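You operate a simulated robot arm through the tools that you are given. There is no shell and no other tool.

Carry out the task below with a simulated robot arm. There is one attempt and no reset: what you move stays moved.

Task
Wipe the light table dry with the purple block, then light it bright.
Fine: the block goes back in the Frames drawer; shut the drawer. Where these are worked on the way, their far stop is far enough and under half their travel is too little: frames drawer. What is to be rubbed or washed off counts as gone when no trace of it is left.

The check looks at the end state, three seconds after you hand in, the way a careful person would. Anything else that was tipped, shoved, dropped, spilled or broken makes it a failure.

Robot
A 6-joint arm with a two-finger gripper, fixed in place. Base frame: the origin is on the floor under the middle of its stand, x ahead of it, y to its left, z up. Units: mm, rad, N and s.
It reaches about 1298 mm from its shoulder. Its first joint turns from -2.601 to 2.601 rad. Payload 1.57 kg.
The tool frame sits at the grasp point between the pads (the TCP): z along the fingers, y along the line on which they close. The tips reach 21 mm beyond it. The gripper opens to 70 mm; its body begins 50 mm behind the TCP.
Orientation is told as [roll, pitch, yaw] about the base's x, y, z axes, in that order, counted from this pose: with the fingers straight down and closing along the base's y, the tool's x points along the base's -x, its y along +y and its z along -z.

Tools
- The arm moves only by the tool step_arm. Its arguments are lists of equal length, an entry for each row: "xyz": the shift along the tool's x, y, z in units of 25 mm (1.0 is 25 mm), a list of three; "rot": the turn, a rotation vector about the tool's x, y, z in units of 4 degrees (1.0 is 4 degrees), a list of three; "hand": the gripper command, from -1 (shut) to 1 (fully open), values between in proportion. In form: {"xyz": [[tx, ty, tz], ...], "rot": [[ax, ay, az], ...], "hand": [hand, ...]}. A call has 1 to 20 rows; each row shifts and turns the commanded pose from where the row before left it, along the tool's axes as they then stand. A call with a number of a shift or a turn outside -1 to 1 is refused whole. Each row takes 0.2 s and may step no farther than 50 mm and 0.15 rad from the row before; otherwise, or with a gripper value out of range, the whole call is refused. A pose out of reach is approached as far as the arm can. The call stops where the force on the tool passes 40 N (or 10 N more than at its start, if that is more) or the arm is blocked; 0.2 s more then pass. The fingers move at their own pace (about 64.8 mm/s each) and stop on an object; they squeeze with about 30 N. The grip force told is the motor's: it shows also when the fingers shut on nothing. Time passes only in rows, and 0.2 s behind the last, so rows that do not move let the fingers close. It gives the time, the measured TCP pose, the force on the tool (base axes), the opening and the grip force at its end, in the units of the frame above (readings bear some noise), with the torque about the TCP (base axes, N m) and any sound that the robot's microphone picked up, and new pictures: "views" is both (left out), scene, wrist or none.
- Cameras (640 x 400 px; columns grow to the right, rows downward): "scene" is fixed at [401, 650.8, 1633.1]; the picture's right is [-0.94, -0.34, 0.00], its down [-0.14, 0.38, -0.91] and it looks along [0.31, -0.86, -0.41] (base axes); focal length 373 px, centre (320, 200). "wrist" rides on the gripper at [79, 4, -81] in the tool frame; the picture's right is [-0.05, 1.00, 0.00], its down [-0.67, -0.04, -0.74] and it looks along [-0.74, -0.04, 0.67] (tool axes); focal length 256 px, centre (320, 200). There is no depth. A picture from a camera that has moved, and an enlarged one, comes with that camera's place and axes in the base frame and with its lens.
- slide_trunk(by): slides the trunk up (or, below 0, down) by that many mm; the arm rides with it, the base frame stays. It gives what a move gives, with no picture.
- inspect(camera, box): a new picture of the part [left, top, right, bottom] of that camera's present view, enlarged. It takes no simulated time.
- hand_in(): hands the job in; it is judged then, once.

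Nothing tells you positions but the pictures and the camera data. Unless the task says otherwise, let go and move clear before handing in.

The tools are called after "Request:" as a command line: name --argument value ..., lists and objects as JSON in quotes. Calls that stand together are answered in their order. step_arm: Moves the arm, as the interface text tells. Its arguments: {"type":"object","properties":{"xyz":{"type":"array"},"rot":{"type":"array"},"hand":{"type":"array"},"views":{"type":"string","enum":["both","scene","wrist","none"]}},"required":["xyz","rot","hand"]} The other tools are called the same way: slide_trunk (by) moves the trunk up or down; inspect (camera, box) takes an enlarged picture of a part of a camera's view; hand_in () hands the job in.

At the start:

```text
clock: 0.0
tool_pos: [216.1, -615.3, 1260.7]
tool_rot: [0.0, 0.001, 0.0]
force: [1.0, 0.3, 0.4]
torque: [-0.02, 0.01, 0.02]
grip_width: 69.9
grasp_force: 0.0
trunk travel left (down, up): [-941.0, 29.0]
```

scene: 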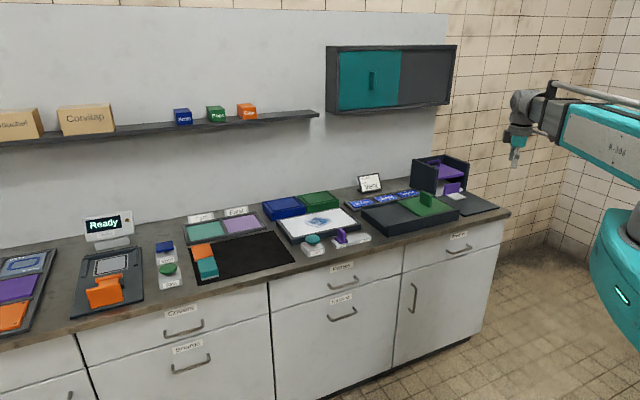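
wrist: 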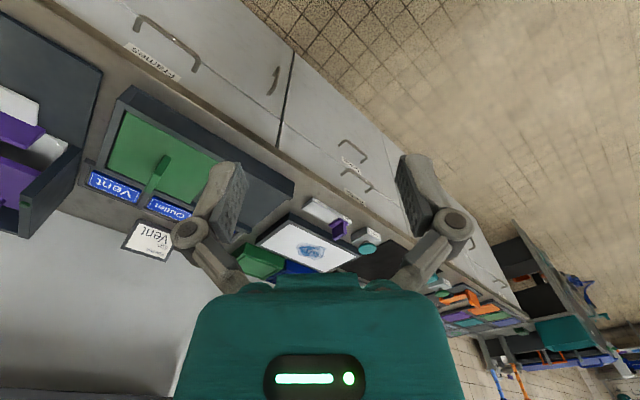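

I see a counter with a light table carrying a blue wet patch, drawers below it, and several controls in front of the table. I will zoom in first to locate the light table, its controls, the Frames drawer and the purple block.

Request:
inspect --camera "scene" --box '[260, 180, 400, 268]'

Request:
inspect --camera "scene" --box '[340, 140, 520, 260]'

Request:
inspect --camera "scene" --box '[140, 190, 300, 300]'

Request:
inspect --camera "scene" --box '[260, 230, 500, 370]'

Request:
inspect --camera "wrist" --box '[0, 60, 320, 260]'

Request:
inspect --camera "wrist" --box '[240, 120, 440, 290]'

```text
4.55 times, centred on (330, 224) of scene
camera zoom: at [401.0, 650.8, 1633.1], right [-0.94, -0.34, 0.0], down [-0.14, 0.38, -0.91], along [0.31, -0.86, -0.41], focal length 1695 px, centre (274, 91)
```

zoom: 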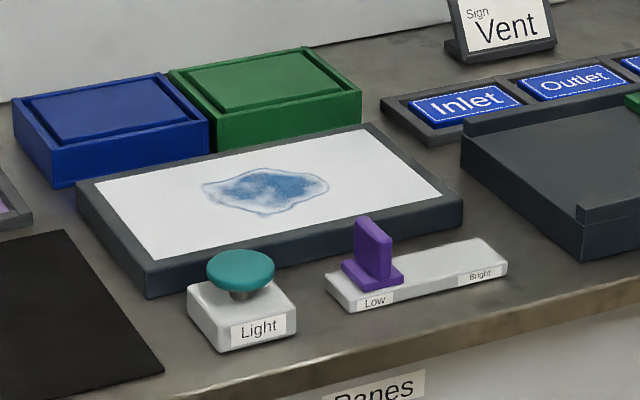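

```text
3.33 times, centred on (430, 200) of scene
camera zoom: at [401.0, 650.8, 1633.1], right [-0.94, -0.34, 0.0], down [-0.14, 0.38, -0.91], along [0.31, -0.86, -0.41], focal length 1243 px, centre (-47, 200)
```

zoom: 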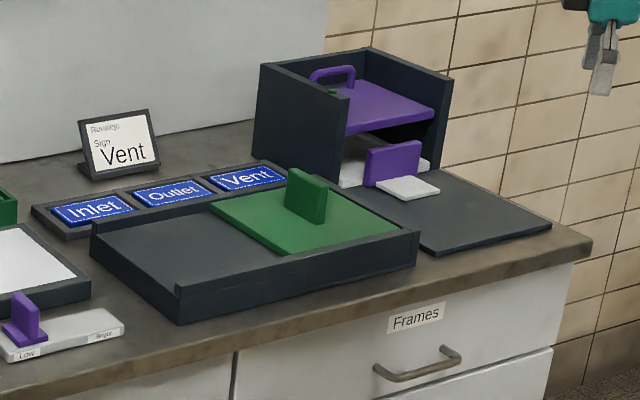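

```text
3.64 times, centred on (220, 245) of scene
camera zoom: at [401.0, 650.8, 1633.1], right [-0.94, -0.34, 0.0], down [-0.14, 0.38, -0.91], along [0.31, -0.86, -0.41], focal length 1356 px, centre (684, 36)
```

zoom: 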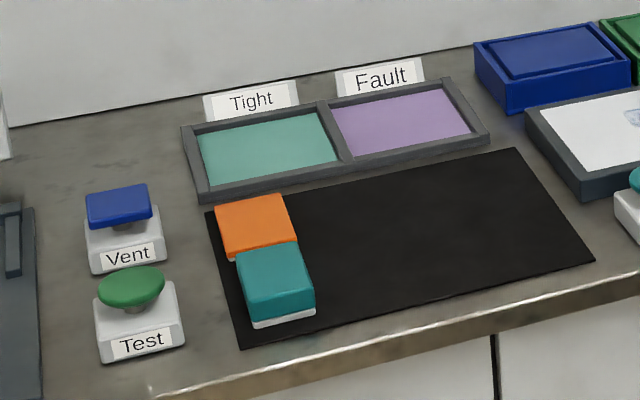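

```text
2.67 times, centred on (380, 300) of scene
camera zoom: at [401.0, 650.8, 1633.1], right [-0.94, -0.34, 0.0], down [-0.14, 0.38, -0.91], along [0.31, -0.86, -0.41], focal length 994 px, centre (160, -67)
```

zoom: 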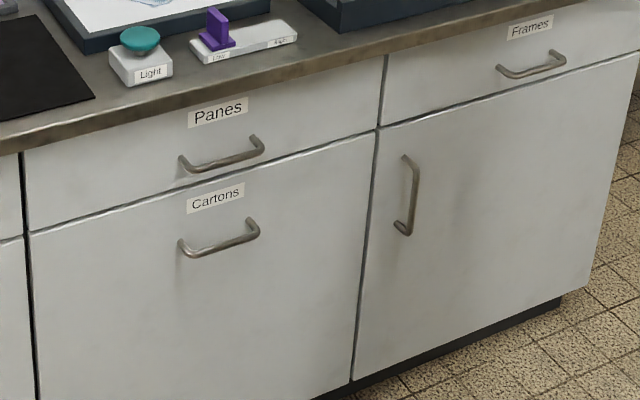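

```text
2.00 times, centred on (160, 160) of wrist
camera zoom: at [136.5, -610.5, 1341.9], right [0.05, 1.0, 0.0], down [0.67, -0.04, 0.74], along [0.74, -0.04, -0.67], focal length 512 px, centre (640, 280)
```

zoom: 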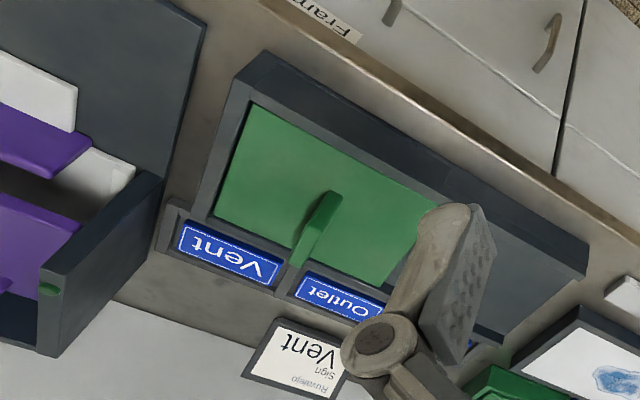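

```text
2.35 times, centred on (340, 205) of wrist
camera zoom: at [136.5, -610.5, 1341.9], right [0.05, 1.0, 0.0], down [0.67, -0.04, 0.74], along [0.74, -0.04, -0.67], focal length 602 px, centre (273, 188)
```

zoom: 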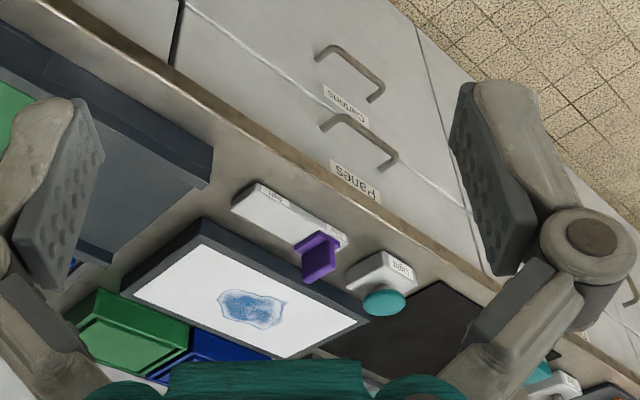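

The counter runs at about 45° in the base frame. The light table is near (900, -695, 880), and the Frames drawer handle is near (304, -919, 740). I'll lower the trunk, turn the tool by -45° about its own z, and take a closer look.

Request:
slide_trunk --by -250

Request:
step_arm --xyz '[[0, 0, 0], [0, 0, 0], [0, 0, 0], [0, 0, 0], [0, 0, 0], [0, 0, 0], [0, 0, 0], [0, 0, 0], [0, 0, 0], [0, 0, 0], [0, 0, 0], [0, 0, 0]]' --rot '[[0, 0, 1], [0, 0, 1], [0, 0, 1], [0, 0, 1], [0, 0, 1], [0, 0, 1], [0, 0, 1], [0, 0, 1], [0, 0, 1], [0, 0, 1], [0, 0, 1], [0, 0, 0.25]]' --hand '[1, 1, 1, 1, 1, 1, 1, 1, 1, 1, 1, 1]'

```text
clock: 2.6
tool_pos: [215.2, -614.8, 1009.5]
tool_rot: [0.001, -0.001, 0.001]
force: [-0.5, 0.0, 0.5]
torque: [-0.01, 0.01, -0.04]
grip_width: 70.0
grasp_force: 0.2
trunk travel left (down, up): [-691.0, 279.0]
```

```text
clock: 5.2
tool_pos: [216.1, -613.9, 1011.0]
tool_rot: [-0.001, 0.0, -0.789]
force: [0.6, 0.3, 0.1]
torque: [-0.01, -0.04, 0.02]
grip_width: 70.0
grasp_force: 0.1
trunk travel left (down, up): [-691.0, 279.0]
camera wrist: at [163.1, -555.3, 1091.9], right [0.74, 0.67, 0.0], down [0.45, -0.5, 0.74], along [0.5, -0.55, -0.67], focal length 256 px, centre (320, 200)
```

scene: 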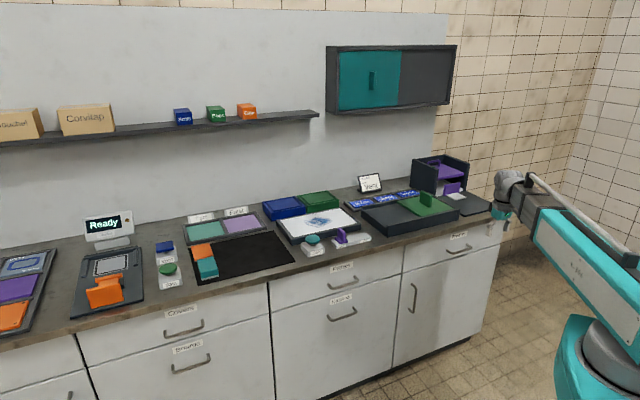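
wrist: 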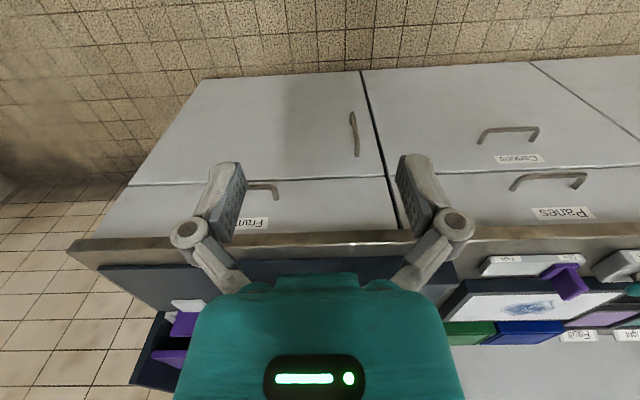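

The tool is now squared to the counter, and I can see the Frames handle partly hidden behind the left finger. I'll shift right along the counter and down so I can see the handle clearly.

Request:
step_arm --xyz '[[0, -1, 1], [0, -1, 1], [0, -1, 1], [0, -1, 1], [0, -1, 1], [0, -0.8, 1]]' --rot '[[0, 0, 0], [0, 0, 0], [0, 0, 0], [0, 0, 0], [0, 0, 0], [0, 0, 0]]' --hand '[1, 1, 1, 1, 1, 1]'

```text
clock: 6.6
tool_pos: [113.0, -718.2, 1010.1]
tool_rot: [0.0, -0.001, -0.785]
force: [0.3, -0.2, 0.2]
torque: [0.02, -0.02, -0.01]
grip_width: 70.0
grasp_force: 0.0
out of reach, approached as far as the arm can: row 1, 2, 3, 4, 5, 6
trunk travel left (down, up): [-691.0, 279.0]
camera wrist: at [59.9, -659.4, 1091.9], right [0.74, 0.67, 0.0], down [0.45, -0.5, 0.74], along [0.5, -0.55, -0.67], focal length 256 px, centre (320, 200)
```

scene: 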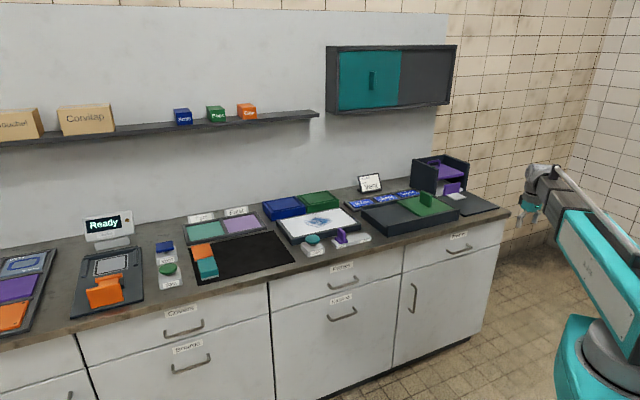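
wrist: 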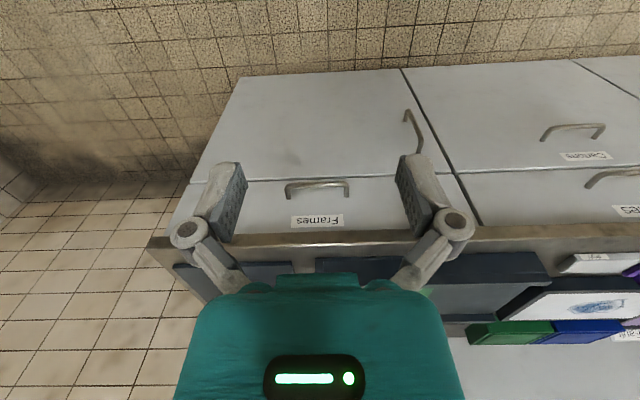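

The handle is centred between the fingers, at roughly (297, -925, 735). The arm couldn't reach lower at this trunk height, so I'll lower the trunk again. After that I'll turn to the handle-gripping orientation, closing across the bar.

Request:
slide_trunk --by -230

Request:
step_arm --xyz '[[0, 0, 0], [0, 0, 0], [0, 0, 0], [0, 0, 0], [0, 0, 0], [0, 0, 0], [0, 0, 0], [0, 0, 0], [0, 0, 0], [0, 0, 0], [0, 0, 0], [0, 0, 0]]' --rot '[[0, 0, -1], [0, 0, -1], [0, 0, -1], [0, 0, -1], [0, 0, -1], [0, 0, -1], [0, 0, -1], [0, 0, -1], [0, 0, -1], [0, 0, -1], [0, 0, -1], [0, 0, -1]]' --hand '[1, 1, 1, 1, 1, 1, 1, 1, 1, 1, 1, 1]'

```text
clock: 9.0
tool_pos: [112.3, -718.1, 780.1]
tool_rot: [0.0, 0.0, -0.786]
force: [0.6, 0.5, 0.5]
torque: [0.01, 0.0, 0.02]
grip_width: 70.2
grasp_force: 0.1
trunk travel left (down, up): [-461.0, 509.0]
```

```text
clock: 11.6
tool_pos: [113.1, -717.7, 780.4]
tool_rot: [0.0, 0.0, 0.054]
force: [1.3, 1.0, -0.1]
torque: [0.02, -0.01, -0.01]
grip_width: 70.1
grasp_force: 0.1
trunk travel left (down, up): [-461.0, 509.0]
camera wrist: at [33.7, -718.5, 861.9], right [0.0, 1.0, 0.0], down [0.67, 0.0, 0.74], along [0.74, 0.0, -0.67], focal length 256 px, centre (320, 200)
```

scene: 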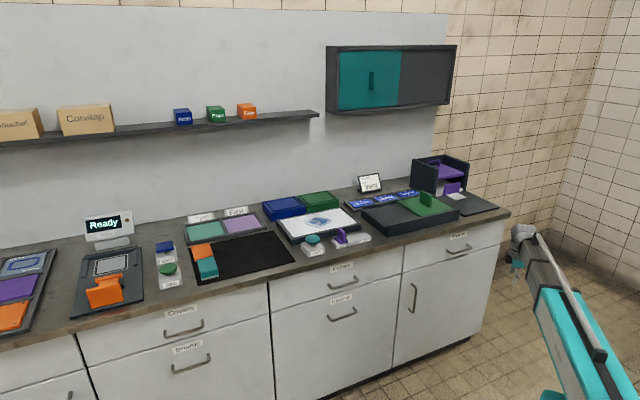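
wrist: 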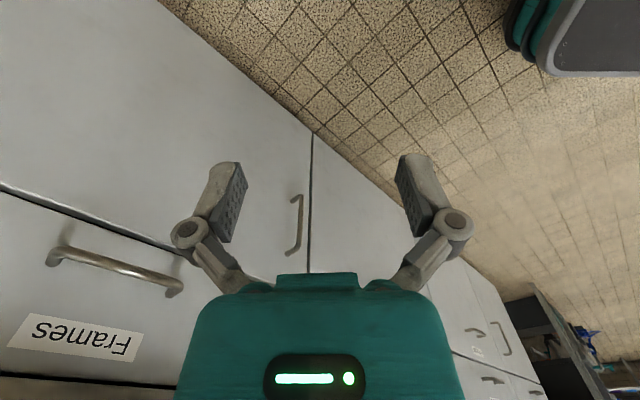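

The handle centre is about (293, -929, 736), with its bar parallel to the counter. I'll finish the yaw to +45° and then tilt the fingers toward the drawer.

Request:
step_arm --xyz '[[0, 0, 0], [0, 0, 0], [0, 0, 0], [0, 0, 0], [0, 0, 0], [0, 0, 0], [0, 0, 0], [0, 0, 0], [0, 0, 0], [0, 0, 0], [0, 0, 0]]' --rot '[[0, 0, -1], [0, 0, -1], [0, 0, -1], [0, 0, -1], [0, 0, -1], [0, 0, -1], [0, 0, -1], [0, 0, -1], [0, 0, -1], [0, 0, -1], [0, 0, -0.47]]' --hand '[1, 1, 1, 1, 1, 1, 1, 1, 1, 1, 1]' --views "none"

Request:
step_arm --xyz '[[0, 0, 0], [0, 0, 0], [0, 0, 0], [0, 0, 0], [0, 0, 0], [0, 0, 0], [0, 0, 0], [0, 0, 0], [0, 0, 0], [0, 0, 0], [0, 0, 0], [0, 0, 0]]' --rot '[[1, 0, 0], [1, 0, 0], [1, 0, 0], [1, 0, 0], [1, 0, 0], [1, 0, 0], [1, 0, 0], [1, 0, 0], [1, 0, 0], [1, 0, 0], [1, 0, 0], [1, 0, 0]]' --hand '[1, 1, 1, 1, 1, 1, 1, 1, 1, 1, 1, 1]'

```text
clock: 14.0
tool_pos: [112.4, -719.5, 780.2]
tool_rot: [0.0, 0.0, 0.785]
force: [0.0, 0.1, -0.2]
torque: [0.0, 0.02, 0.05]
grip_width: 69.9
grasp_force: 0.1
trunk travel left (down, up): [-461.0, 509.0]
```

```text
clock: 16.6
tool_pos: [112.9, -716.7, 841.5]
tool_rot: [-0.835, -0.001, 0.785]
force: [-0.2, -0.3, 0.6]
torque: [0.03, 0.01, 0.0]
grip_width: 70.3
grasp_force: 0.1
out of reach, approached as far as the arm can: row 3, 5, 6, 7, 8, 9, 10, 11, 12
trunk travel left (down, up): [-461.0, 509.0]
camera wrist: at [12.4, -729.1, 893.4], right [-0.43, 0.51, -0.74], down [0.1, 0.84, 0.53], along [0.9, 0.15, -0.42], focal length 256 px, centre (320, 200)
```

scene: 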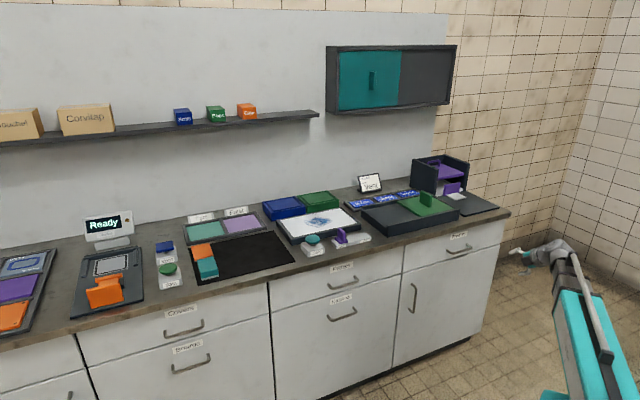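
wrist: 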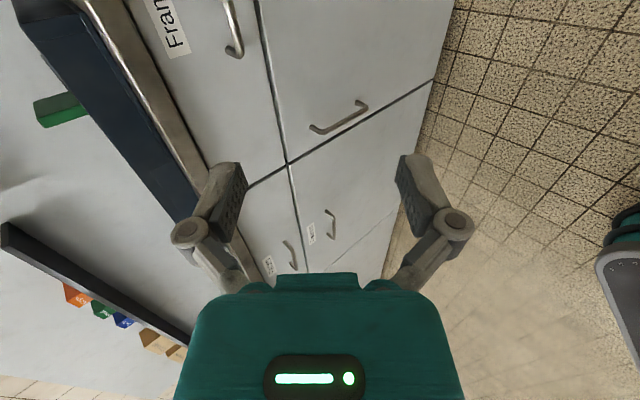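

The arm lifts the TCP when tilting because the wrist has a lower limit. I'll lower the trunk and finish the tilt to horizontal.

Request:
slide_trunk --by -250

Request:
step_arm --xyz '[[0, 0, 0], [0, 0, 0], [0, 0, 0], [0, 0, 0], [0, 0, 0], [0, 0, 0], [0, 0, 0], [0, 0, 0], [0, 0, 0], [0, 0, 0], [0, 0, 0]]' --rot '[[1, 0, 0], [1, 0, 0], [1, 0, 0], [1, 0, 0], [1, 0, 0], [1, 0, 0], [1, 0, 0], [1, 0, 0], [1, 0, 0], [1, 0, 0], [0.54, 0, 0]]' --hand '[1, 1, 1, 1, 1, 1, 1, 1, 1, 1, 1]'

```text
clock: 19.2
tool_pos: [112.8, -716.4, 590.9]
tool_rot: [-0.837, -0.001, 0.784]
force: [1.2, 0.5, 0.1]
torque: [-0.01, -0.03, 0.03]
grip_width: 69.8
grasp_force: 0.0
trunk travel left (down, up): [-211.0, 759.0]
```

```text
clock: 21.6
tool_pos: [118.6, -718.3, 696.1]
tool_rot: [-1.466, -0.044, 0.772]
force: [-0.3, 0.0, -0.7]
torque: [-0.02, 0.0, 0.0]
grip_width: 70.0
grasp_force: 0.0
out of reach, approached as far as the arm can: row 1, 2, 3, 4, 5, 6, 7, 8, 9, 10, 11
trunk travel left (down, up): [-211.0, 759.0]
camera wrist: at [6.6, -716.1, 698.1], right [0.0, 0.14, -0.99], down [-0.04, 0.99, 0.14], along [1.0, 0.04, 0.0], focal length 256 px, centre (320, 200)
```

scene: 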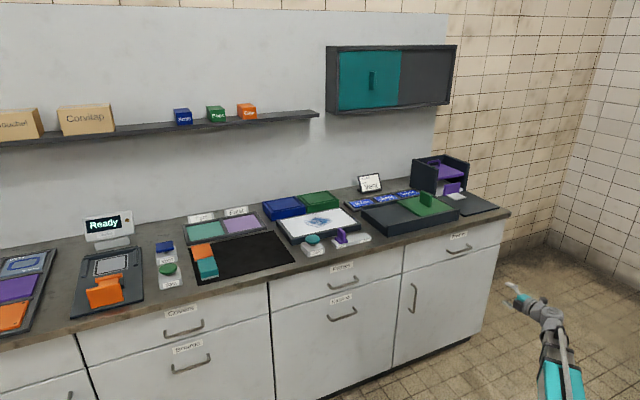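
wrist: 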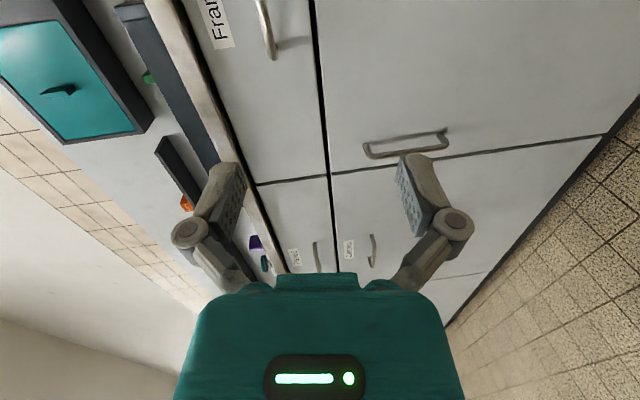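

The tool is nearly horizontal now, and the handle's right end is at about (334, -889, 733), which agrees with my estimate. I'll square the orientation and move to a pre-grasp about 90 mm out from the bar.

Request:
step_arm --xyz '[[0.13, -0.185, 0.89], [0.13, -0.185, 0.89], [0.13, -0.185, 0.89], [0.13, -0.185, 0.89], [0.13, -0.185, 0.89], [0.13, -0.185, 0.89], [0.13, -0.185, 0.89], [0.13, -0.185, 0.89]]' --rot '[[0.19, -0.024, -0.08], [0.19, -0.024, -0.08], [0.19, -0.024, -0.08], [0.19, -0.024, -0.08], [0.19, -0.024, -0.08], [0.19, -0.024, -0.08], [0.19, -0.024, -0.08], [0.19, -0.024, -0.08]]' --hand '[1, 1, 1, 1, 1, 1, 1, 1]'

```text
clock: 23.4
tool_pos: [247.7, -863.5, 705.0]
tool_rot: [-1.505, -0.054, 0.775]
force: [-0.4, 0.2, 0.6]
torque: [0.02, 0.0, 0.0]
grip_width: 70.0
grasp_force: 0.1
out of reach, approached as far as the arm can: row 1, 2, 3, 5, 6, 7, 8
trunk travel left (down, up): [-211.0, 759.0]
camera wrist: at [135.0, -862.2, 701.8], right [0.03, 0.12, -0.99], down [-0.05, 0.99, 0.12], along [1.0, 0.04, 0.04], focal length 256 px, centre (320, 200)
```

scene: 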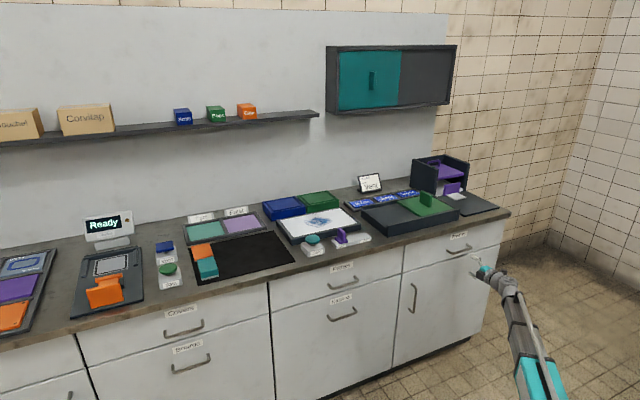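
wrist: 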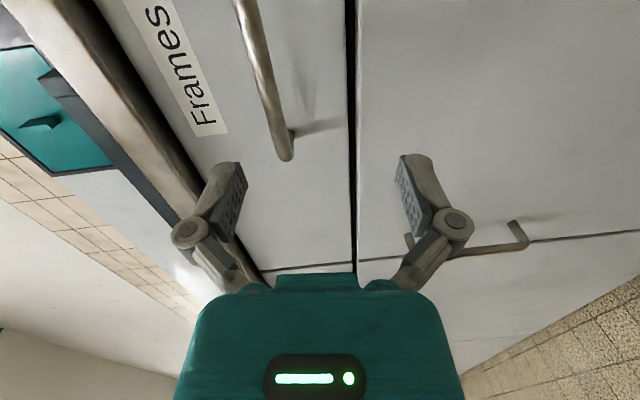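

Every reading fits a wrist whose height is fixed by the trunk, so this is a planar arm and vertical motion must come from slide_trunk. I'll raise the trunk 17 mm to put the horizontal tool level with the bar, then square the orientation.

Request:
slide_trunk --by 17

Request:
step_arm --xyz '[[0, -0.23, 0], [0, -0.23, 0], [0, 0, 0]]' --rot '[[0.47, -0.07, -0.385], [0.47, -0.07, -0.385], [0, 0, 0]]' --hand '[1, 1, 1]'

```text
clock: 24.0
tool_pos: [248.6, -864.4, 722.5]
tool_rot: [-1.507, -0.055, 0.777]
force: [0.2, 0.6, 0.0]
torque: [0.0, -0.03, 0.01]
grip_width: 70.3
grasp_force: 0.0
trunk travel left (down, up): [-228.0, 742.0]
```

```text
clock: 24.8
tool_pos: [247.9, -863.7, 720.8]
tool_rot: [-1.505, -0.055, 0.777]
force: [-0.5, 0.9, 0.0]
torque: [0.01, 0.02, -0.02]
grip_width: 69.8
grasp_force: 0.0
out of reach, approached as far as the arm can: row 1, 2
trunk travel left (down, up): [-228.0, 742.0]
camera wrist: at [135.0, -861.9, 718.7], right [0.03, 0.12, -0.99], down [-0.05, 0.99, 0.12], along [1.0, 0.04, 0.04], focal length 256 px, centre (320, 200)
```

scene: 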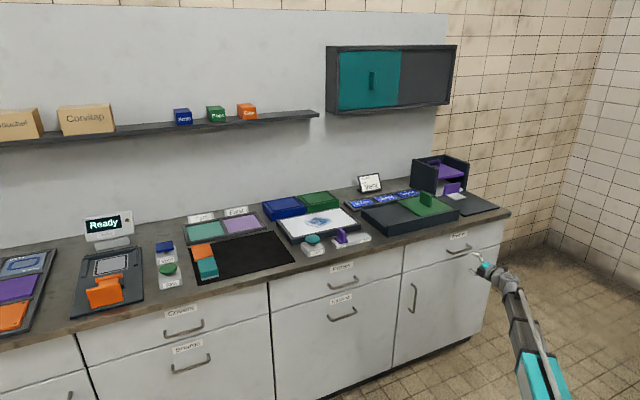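
wrist: 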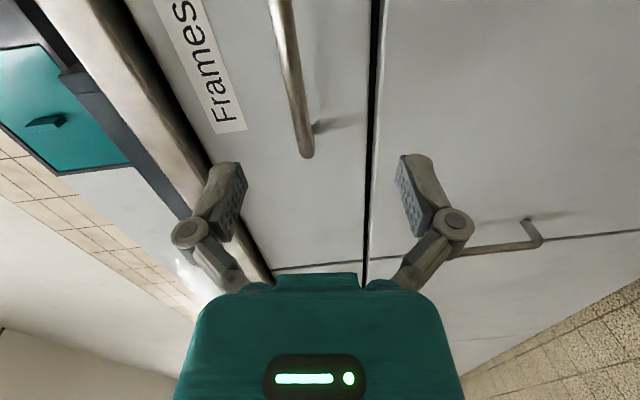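

The wrist stops about 4° short of horizontal, which is close enough. From the picture the bar sits about 14 mm above the line of advance, so I'll raise the trunk by 14 mm and advance partway.

Request:
slide_trunk --by 14

Request:
step_arm --xyz '[[0.3, 0, 0.5], [0.3, 0, 0.5], [0, 0, 0.5], [0, 0, 0.1]]' --rot '[[0, 0, 0], [0, 0, 0], [0, 0, 0], [0, 0, 0]]' --hand '[1, 1, 1, 1]' --views "wrist"

```text
clock: 25.4
tool_pos: [247.1, -864.7, 736.0]
tool_rot: [-1.506, -0.054, 0.776]
force: [-0.4, 0.2, -0.4]
torque: [-0.03, 0.0, 0.01]
grip_width: 69.7
grasp_force: 0.1
trunk travel left (down, up): [-242.0, 728.0]
```

```text
clock: 26.4
tool_pos: [264.9, -902.2, 735.5]
tool_rot: [-1.507, -0.054, 0.776]
force: [-0.5, 0.8, -0.2]
torque: [0.03, 0.03, 0.0]
grip_width: 70.0
grasp_force: 0.0
trunk travel left (down, up): [-242.0, 728.0]
camera wrist: at [152.3, -900.3, 732.6], right [0.03, 0.12, -0.99], down [-0.05, 0.99, 0.12], along [1.0, 0.04, 0.04], focal length 256 px, centre (320, 200)
```

wrist: 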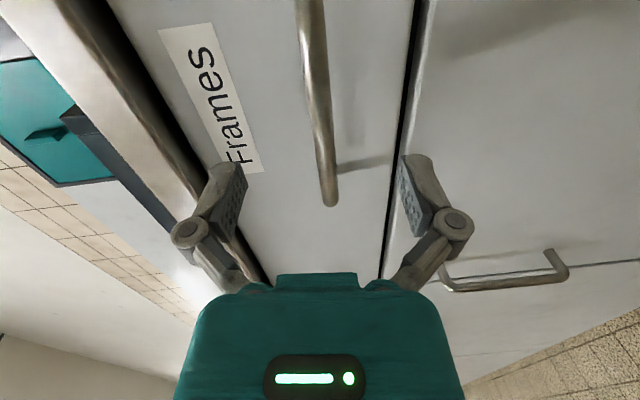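

The bar is lined up between the fingers and about 38 mm ahead. I'll advance and close on it.

Request:
step_arm --xyz '[[0, 0, 0.5], [0, 0, 0.5], [0, 0, 0.4], [0, 0, 0]]' --rot '[[0, 0, 0], [0, 0, 0], [0, 0, 0], [0, 0, 0]]' --hand '[1, 1, 1, 1]' --views "wrist"

```text
clock: 27.4
tool_pos: [290.7, -928.3, 734.0]
tool_rot: [-1.504, -0.053, 0.775]
force: [-0.2, 0.4, 0.1]
torque: [-0.03, -0.01, 0.0]
grip_width: 69.8
grasp_force: 0.1
out of reach, approached as far as the arm can: row 1
trunk travel left (down, up): [-242.0, 728.0]
camera wrist: at [177.1, -925.0, 732.4], right [0.03, 0.12, -0.99], down [-0.05, 0.99, 0.12], along [1.0, 0.04, 0.04], focal length 256 px, centre (320, 200)
```

wrist: 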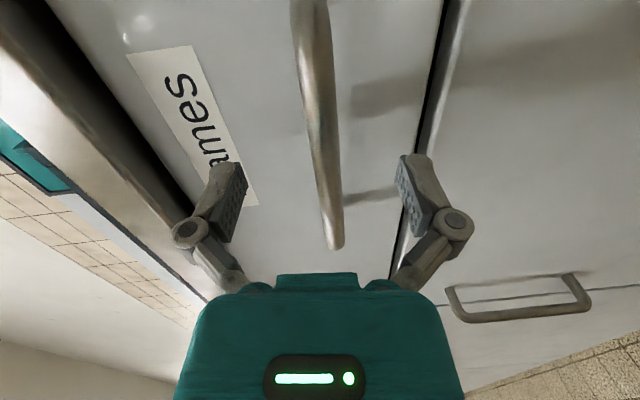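

Request:
step_arm --xyz '[[0, 0, 0], [0, 0, 0], [0, 0, 0], [0, 0, 0], [0, 0, 0]]' --rot '[[0, 0, 0], [0, 0, 0], [0, 0, 0], [0, 0, 0], [0, 0, 0]]' --hand '[-1, -1, -1, -1, -1]' --views "wrist"

```text
clock: 28.5
tool_pos: [291.1, -927.5, 730.7]
tool_rot: [-1.496, -0.046, 0.777]
force: [-1.2, 0.3, -26.3]
torque: [-0.35, 0.53, -0.02]
grip_width: 11.4
grasp_force: 31.4
trunk travel left (down, up): [-242.0, 728.0]
stopped in row 5: the force on the tool passed its limit at 42 N (the readings are from after the stop); the commanded pose is now the measured one
camera wrist: at [176.8, -925.1, 730.3], right [0.02, 0.12, -0.99], down [-0.05, 0.99, 0.12], along [1.0, 0.04, 0.02], focal length 256 px, centre (320, 200)
```

wrist: 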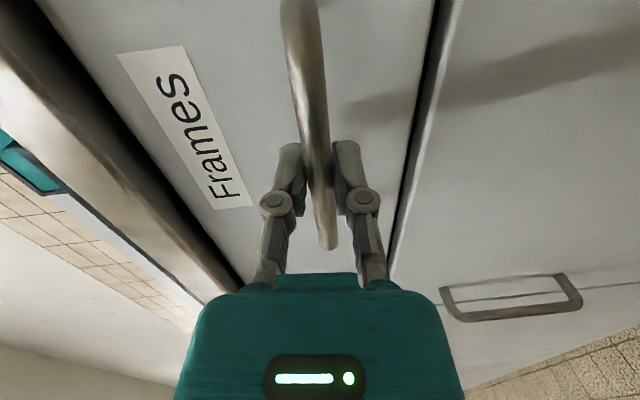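

The fingers hold the bar at a width of 11.4 mm, with some vertical preload. I'll lower the trunk 3 mm to relieve that and then start pulling the drawer out.

Request:
slide_trunk --by -3

Request:
step_arm --xyz '[[0, 0, -0.4], [0, 0, -0.6], [0, 0, -0.8], [0, 0, -0.8]]' --rot '[[0, 0, 0], [0, 0, 0], [0, 0, 0], [0, 0, 0]]' --hand '[-1, -1, -1, -1]'

```text
clock: 29.0
tool_pos: [289.2, -926.9, 731.7]
tool_rot: [-1.502, -0.05, 0.777]
force: [-2.0, -4.8, -2.8]
torque: [-0.28, 0.24, 0.6]
grip_width: 11.7
grasp_force: 31.7
trunk travel left (down, up): [-239.0, 731.0]
```

```text
clock: 30.0
tool_pos: [242.1, -879.0, 731.3]
tool_rot: [-1.502, -0.051, 0.774]
force: [-6.9, -5.0, -0.7]
torque: [-0.41, 0.38, -0.37]
grip_width: 12.0
grasp_force: 32.0
out of reach, approached as far as the arm can: row 4
trunk travel left (down, up): [-239.0, 731.0]
camera wrist: at [128.7, -876.7, 729.3], right [0.03, 0.12, -0.99], down [-0.05, 0.99, 0.12], along [1.0, 0.04, 0.03], focal length 256 px, centre (320, 200)
```

scene: 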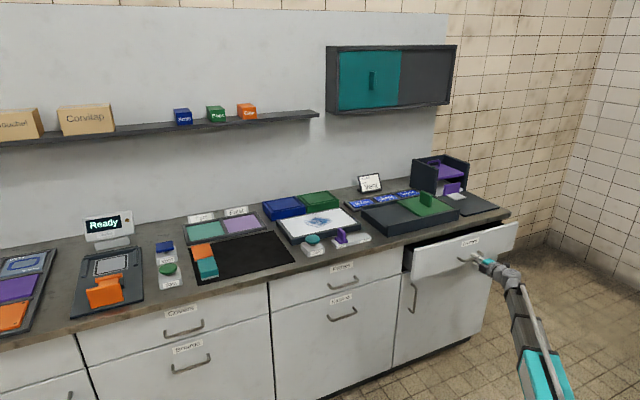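
wrist: 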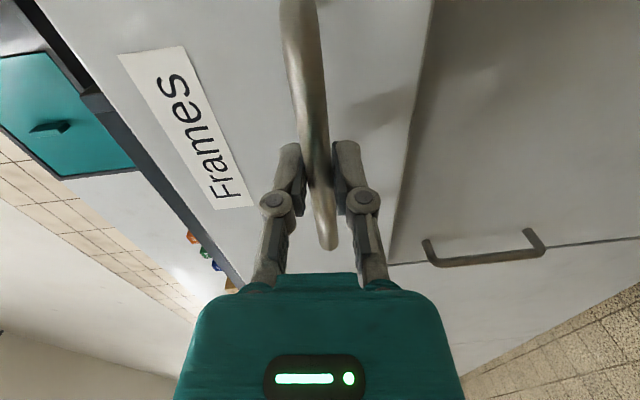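

The Frames drawer is sliding out with little resistance. I'll keep pulling toward its far stop.

Request:
step_arm --xyz '[[0, 0.05, -0.8], [0, 0.05, -0.8], [0, 0.05, -0.8], [0, 0.05, -0.8], [0, 0.05, -0.8], [0, 0.05, -0.8], [0, 0.05, -0.8], [0, 0.05, -0.8]]' --rot '[[0, 0, 0], [0, 0, 0], [0, 0, 0], [0, 0, 0], [0, 0, 0], [0, 0, 0], [0, 0, 0], [0, 0, 0]]' --hand '[-1, -1, -1, -1, -1, -1, -1, -1]'

```text
clock: 31.9
tool_pos: [130.9, -768.5, 730.9]
tool_rot: [-1.495, -0.063, 0.769]
force: [-3.2, -3.6, 21.4]
torque: [-0.36, 0.21, 0.49]
grip_width: 12.4
grasp_force: 32.3
out of reach, approached as far as the arm can: row 7
trunk travel left (down, up): [-239.0, 731.0]
stopped in row 8: the force on the tool passed its limit at 41 N (the readings are from after the stop); the commanded pose is now the measured one
camera wrist: at [19.0, -764.3, 728.6], right [0.03, 0.13, -0.99], down [-0.04, 0.99, 0.13], along [1.0, 0.04, 0.04], focal length 256 px, centre (320, 200)
```

scene: 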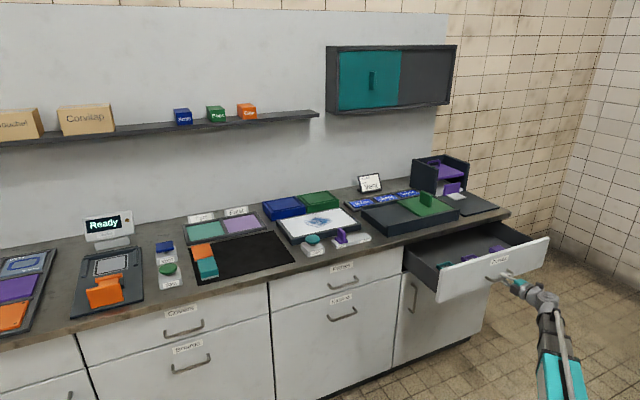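
wrist: 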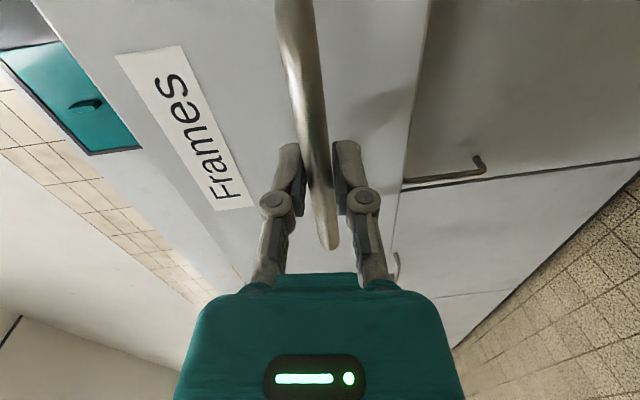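

The drawer is about 226 mm open, and the stop came mostly from vertical load. I'll relieve that with the trunk and inspect the drawer contents.

Request:
slide_trunk --by 2.5

Request:
inspect --camera "scene" --box '[390, 200, 560, 306]'

```text
clock: 32.5
tool_pos: [131.6, -768.9, 730.0]
tool_rot: [-1.49, -0.06, 0.767]
force: [-2.2, -0.5, -3.4]
torque: [-0.43, 0.44, -0.82]
grip_width: 11.8
grasp_force: 32.2
trunk travel left (down, up): [-242.0, 728.0]
```

```text
3.76 times, centred on (475, 253) of scene
camera zoom: at [401.0, 650.8, 1633.1], right [-0.94, -0.34, 0.0], down [-0.14, 0.38, -0.91], along [0.31, -0.86, -0.41], focal length 1404 px, centre (-264, 0)
```

zoom: 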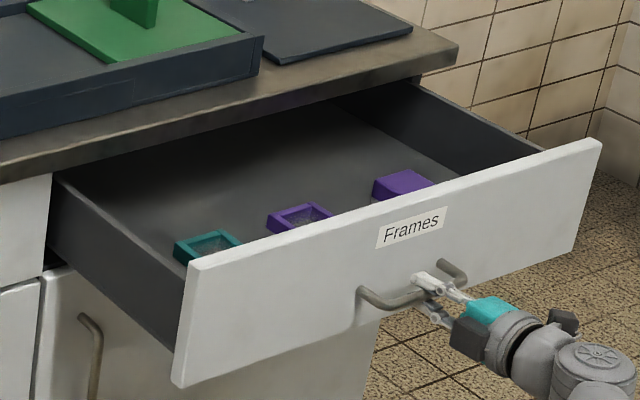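

In the drawer I see a hollow teal frame, a hollow purple frame, and on the right the solid purple block. I'll pull on toward the stop in smaller steps.

Request:
step_arm --xyz '[[0, 0.03, -0.4], [0, 0.03, -0.4], [0, 0.03, -0.4], [0, 0.03, -0.4]]' --rot '[[0, 0, 0], [0, 0, 0], [0, 0, 0], [0, 0, 0]]' --hand '[-1, -1, -1, -1]'

```text
clock: 33.4
tool_pos: [111.2, -745.9, 732.3]
tool_rot: [-1.495, -0.068, 0.771]
force: [8.2, -4.9, 4.6]
torque: [-0.43, 0.33, -0.38]
grip_width: 13.1
grasp_force: 31.9
trunk travel left (down, up): [-242.0, 728.0]
stopped in row 4: the force on the tool passed its limit at 75 N (the readings are from after the stop); the commanded pose is now the measured one
camera wrist: at [-2.1, -743.0, 729.6], right [0.03, 0.14, -0.99], down [-0.04, 0.99, 0.14], along [1.0, 0.04, 0.04], focal length 256 px, centre (320, 200)
```

scene: 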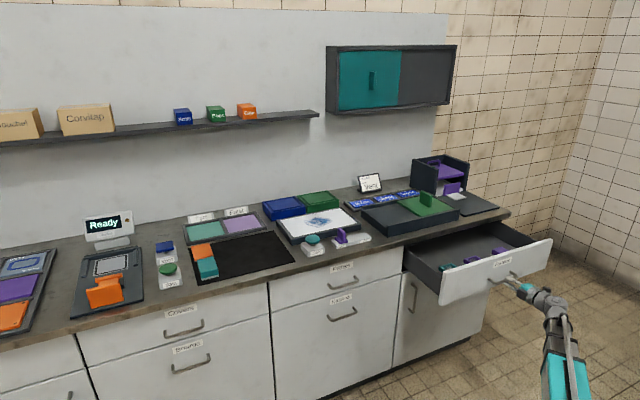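
wrist: 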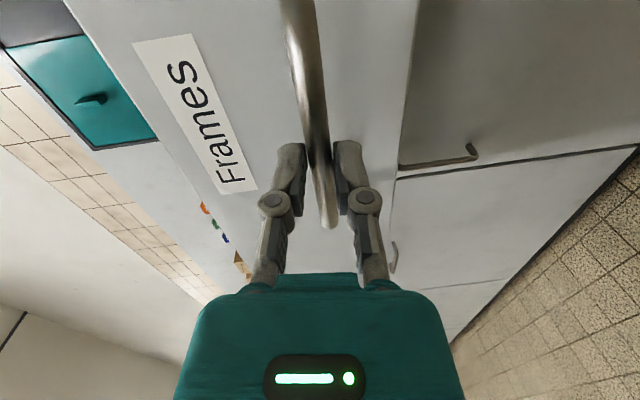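

The pull reached 75 N, which is the far stop at about 250 mm open. I'll release the bar, back off straight, and raise the trunk.

Request:
step_arm --xyz '[[0, 0, 0], [0, 0, 0], [0, 0, 0], [0, 0, 0], [0, 0, -0.5], [0, 0, -0.5], [0, 0, -0.6], [0, 0, -0.6]]' --rot '[[0, 0, 0], [0, 0, 0], [0, 0, 0], [0, 0, 0], [0, 0, 0], [0, 0, 0], [0, 0, 0], [0, 0, 0]]' --hand '[1, 1, 1, 1, 1, 1, 1, 1]'

```text
clock: 35.2
tool_pos: [71.4, -707.5, 732.4]
tool_rot: [-1.49, -0.076, 0.77]
force: [0.6, 0.1, 0.2]
torque: [0.01, -0.03, -0.01]
grip_width: 69.8
grasp_force: 0.1
out of reach, approached as far as the arm can: row 7
trunk travel left (down, up): [-242.0, 728.0]
camera wrist: at [-41.1, -704.9, 728.7], right [0.04, 0.15, -0.99], down [-0.04, 0.99, 0.15], along [1.0, 0.04, 0.04], focal length 256 px, centre (320, 200)
```

scene: 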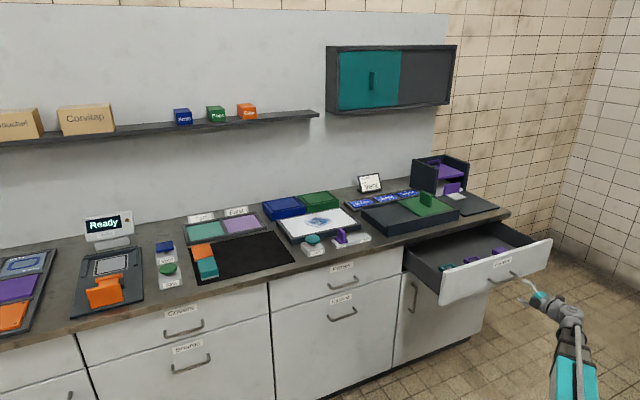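
wrist: 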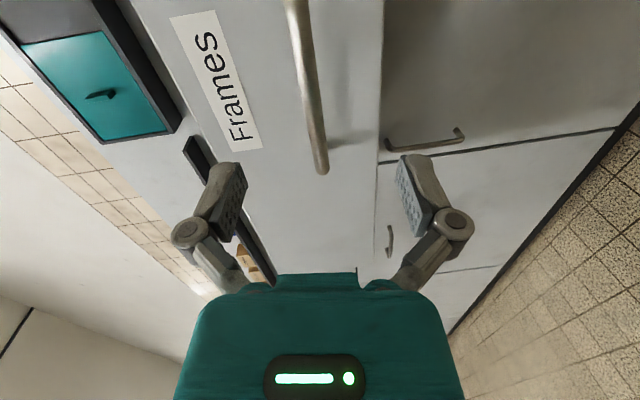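

The handle is clear. I'll raise the trunk and turn the fingers back down so I can look into the drawer.

Request:
slide_trunk --by 400

Request:
step_arm --xyz '[[0, 0, 0], [0, 0, 0], [0, 0, 0], [0, 0, 0], [0, 0, 0], [0, 0, 0], [0, 0, 0], [0, 0, 0], [0, 0, 0], [0, 0, 0], [0, 0, 0]]' --rot '[[-1, 0, 0], [-1, 0, 0], [-1, 0, 0], [-1, 0, 0], [-1, 0, 0], [-1, 0, 0], [-1, 0, 0], [-1, 0, 0], [-1, 0, 0], [-1, 0, 0], [-1, 0, 0]]' --hand '[1, 1, 1, 1, 1, 1, 1, 1, 1, 1, 1]' --views "none"

Request:
step_arm --xyz '[[0, 0, 0], [0, 0, 0], [0, 0, 0], [0, 0, 0], [0, 0, 0], [0, 0, 0], [0, 0, 0], [0, 0, 0], [0, 0, 0], [0, 0, 0], [0, 0, 0]]' --rot '[[-1, 0, 0], [-1, 0, 0], [-1, 0, 0], [-1, 0, 0], [-1, 0, 0], [-1, 0, 0], [-1, 0, 0], [-1, 0, 0], [-1, 0, 0], [-1, 0, 0], [-0.4, 0, 0]]' --hand '[1, 1, 1, 1, 1, 1, 1, 1, 1, 1, 1]'

```text
clock: 39.0
tool_pos: [71.8, -707.9, 1130.9]
tool_rot: [-1.49, -0.075, 0.77]
force: [0.1, -0.1, 0.3]
torque: [0.02, -0.01, -0.02]
grip_width: 70.3
grasp_force: 0.0
trunk travel left (down, up): [-642.0, 328.0]
```

```text
clock: 41.4
tool_pos: [72.1, -707.6, 1008.1]
tool_rot: [-0.724, -0.075, 0.769]
force: [0.4, -0.1, -0.1]
torque: [-0.02, 0.0, -0.01]
grip_width: 69.9
grasp_force: 0.0
out of reach, approached as far as the arm can: row 1, 2, 3, 4, 5, 6, 7, 8, 9, 10, 11
trunk travel left (down, up): [-642.0, 328.0]
```

```text
clock: 43.8
tool_pos: [72.1, -708.8, 961.0]
tool_rot: [0.004, -0.075, 0.77]
force: [0.2, -0.5, -0.3]
torque: [0.0, -0.03, 0.02]
grip_width: 70.1
grasp_force: 0.1
out of reach, approached as far as the arm can: row 1, 2, 3, 4, 5, 6, 7, 9
trunk travel left (down, up): [-642.0, 328.0]
camera wrist: at [8.1, -764.9, 1036.7], right [-0.66, 0.75, 0.01], down [0.46, 0.4, 0.79], along [0.59, 0.52, -0.61], focal length 256 px, centre (320, 200)
```

scene: 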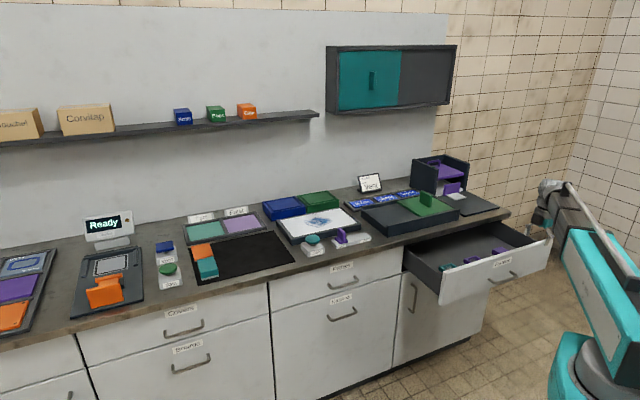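
wrist: 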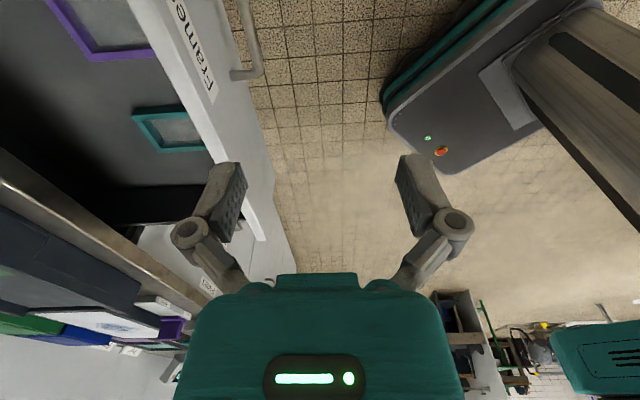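

The fingers point down again with a small pitch error. I'll correct the pitch and swing the yaw back to -45°, so the camera faces the counter from the front, and then look into the drawer.

Request:
step_arm --xyz '[[0, 0, 0], [0, 0, 0], [0, 0, 0], [0, 0, 0], [0, 0, 0], [0, 0, 0], [0, 0, 0], [0, 0, 0], [0, 0, 0], [0, 0, 0], [0, 0, 0], [0, 0, 0]]' --rot '[[0.06, 0.9, 0], [0, 0.17, 0.9], [0, 0, 1], [0, 0, 1], [0, 0, 1], [0, 0, 1], [0, 0, 1], [0, 0, 1], [0, 0, 1], [0, 0, 1], [0, 0, 1], [0, 0, 1]]' --hand '[1, 1, 1, 1, 1, 1, 1, 1, 1, 1, 1, 1]' --views "none"

Request:
step_arm --xyz '[[0, 0, 0], [0, 0, 0], [0, 0, 0], [0, 0, 0], [0, 0, 0], [0, 0, 0], [0, 0, 0], [0, 0, 0], [0, 0, 0], [0, 0, 0], [0, 0, 0], [0, 0, 0]]' --rot '[[0, 0, 1], [0, 0, 1], [0, 0, 1], [0, 0, 1], [0, 0, 1], [0, 0, 1], [0, 0, 1], [0, 0, 1], [0, 0, 1], [0, 0, 1], [0, 0, 1], [0, 0, 0.4]]' --hand '[1, 1, 1, 1, 1, 1, 1, 1, 1, 1, 1, 1]'

```text
clock: 46.4
tool_pos: [72.1, -709.0, 961.1]
tool_rot: [-0.001, 0.0, 0.008]
force: [-0.5, 0.3, -0.1]
torque: [0.02, -0.04, -0.03]
grip_width: 69.7
grasp_force: 0.1
trunk travel left (down, up): [-642.0, 328.0]
```

```text
clock: 49.0
tool_pos: [71.5, -707.1, 960.8]
tool_rot: [0.003, 0.0, -0.787]
force: [0.4, -0.1, 1.1]
torque: [0.0, 0.05, 0.02]
grip_width: 70.2
grasp_force: 0.0
trunk travel left (down, up): [-642.0, 328.0]
camera wrist: at [19.3, -648.4, 1042.4], right [0.75, 0.67, 0.0], down [0.44, -0.5, 0.74], along [0.5, -0.56, -0.67], focal length 256 px, centre (320, 200)
```

scene: 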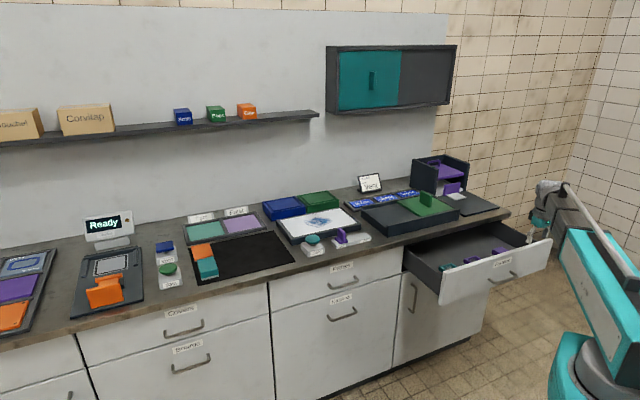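
wrist: 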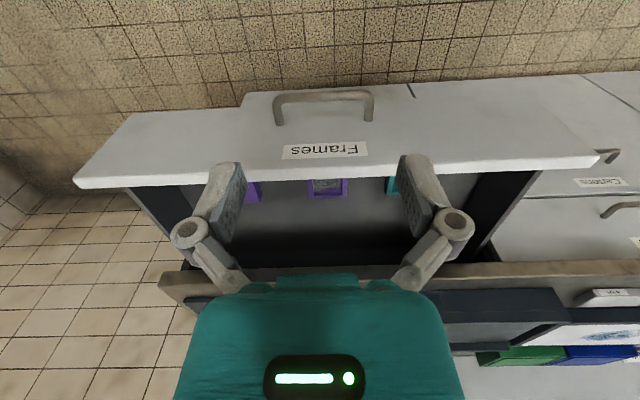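

The drawer contents are visible: the block is at the left of the wrist view behind the finger, the purple frame is in the middle, and the teal frame is to the right. I'll move over the block for a better view.

Request:
step_arm --xyz '[[-0.8, -0.9, 0], [-0.8, -0.9, 0], [-0.8, -0.9, 0], [-0.8, -0.9, 0], [-0.8, -0.9, 0], [-0.8, -0.9, 0], [-0.8, -0.9, 0]]' --rot '[[0, 0, 0], [0, 0, 0], [0, 0, 0], [0, 0, 0], [0, 0, 0], [0, 0, 0], [0, 0, 0]]' --hand '[1, 1, 1, 1, 1, 1, 1]'

```text
clock: 50.6
tool_pos: [60.4, -918.7, 960.8]
tool_rot: [0.001, 0.0, -0.788]
force: [0.5, 0.2, 0.2]
torque: [0.01, 0.01, -0.01]
grip_width: 70.3
grasp_force: 0.1
out of reach, approached as far as the arm can: row 4
trunk travel left (down, up): [-642.0, 328.0]
camera wrist: at [8.2, -860.2, 1042.3], right [0.74, 0.67, 0.0], down [0.44, -0.5, 0.74], along [0.5, -0.55, -0.67], focal length 256 px, centre (320, 200)
```

scene: 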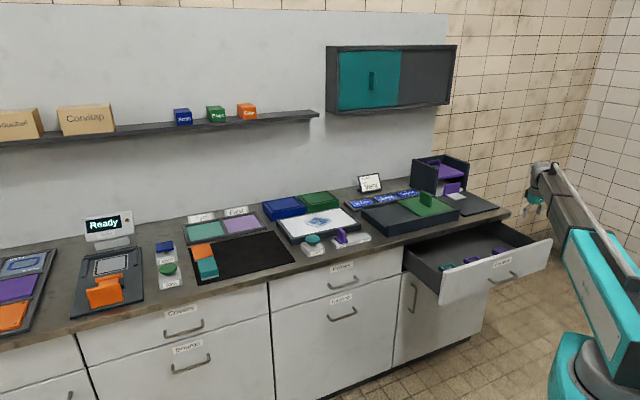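
wrist: 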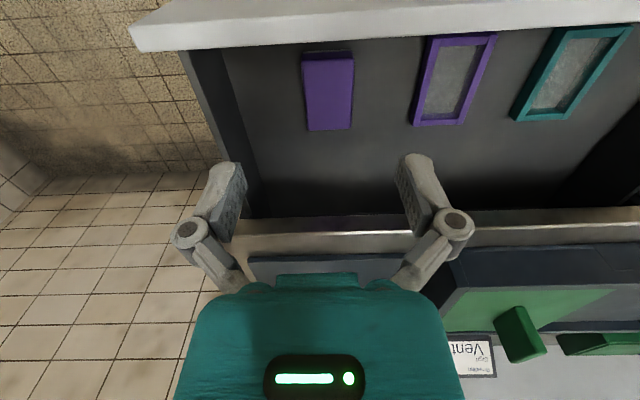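

I have a clear view of the purple block. Next I'll zoom in to measure its width against the 70 mm opening.

Request:
inspect --camera "wrist" --box '[240, 20, 400, 150]'

Request:
inspect --camera "scene" --box '[400, 215, 560, 315]'

```text
3.08 times, centred on (320, 85) of wrist
camera zoom: at [8.2, -860.2, 1042.3], right [0.74, 0.67, 0.0], down [0.44, -0.5, 0.74], along [0.5, -0.55, -0.67], focal length 788 px, centre (320, 554)
```

zoom: 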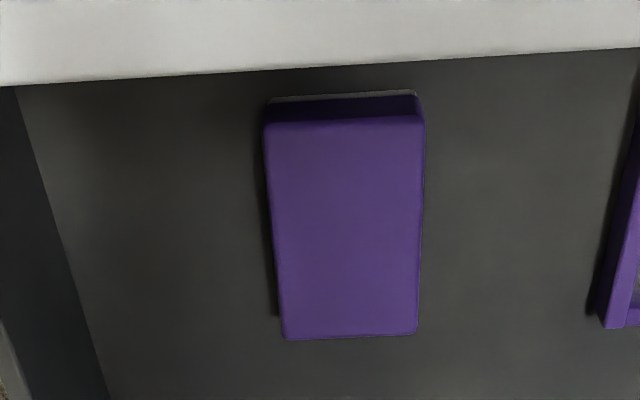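

```text
4.00 times, centred on (480, 265) of scene
camera zoom: at [401.0, 650.8, 1633.1], right [-0.94, -0.34, 0.0], down [-0.14, 0.38, -0.91], along [0.31, -0.86, -0.41], focal length 1492 px, centre (-320, -60)
```

zoom: 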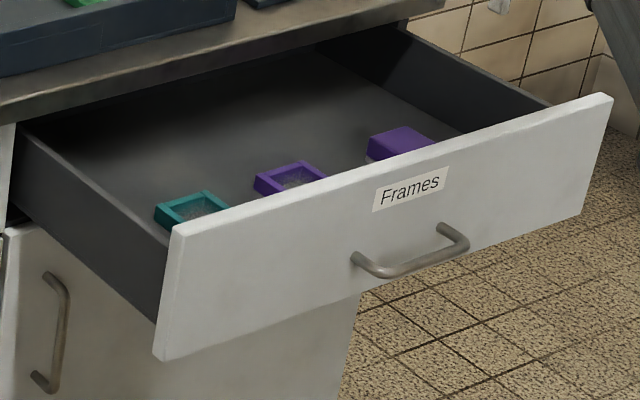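

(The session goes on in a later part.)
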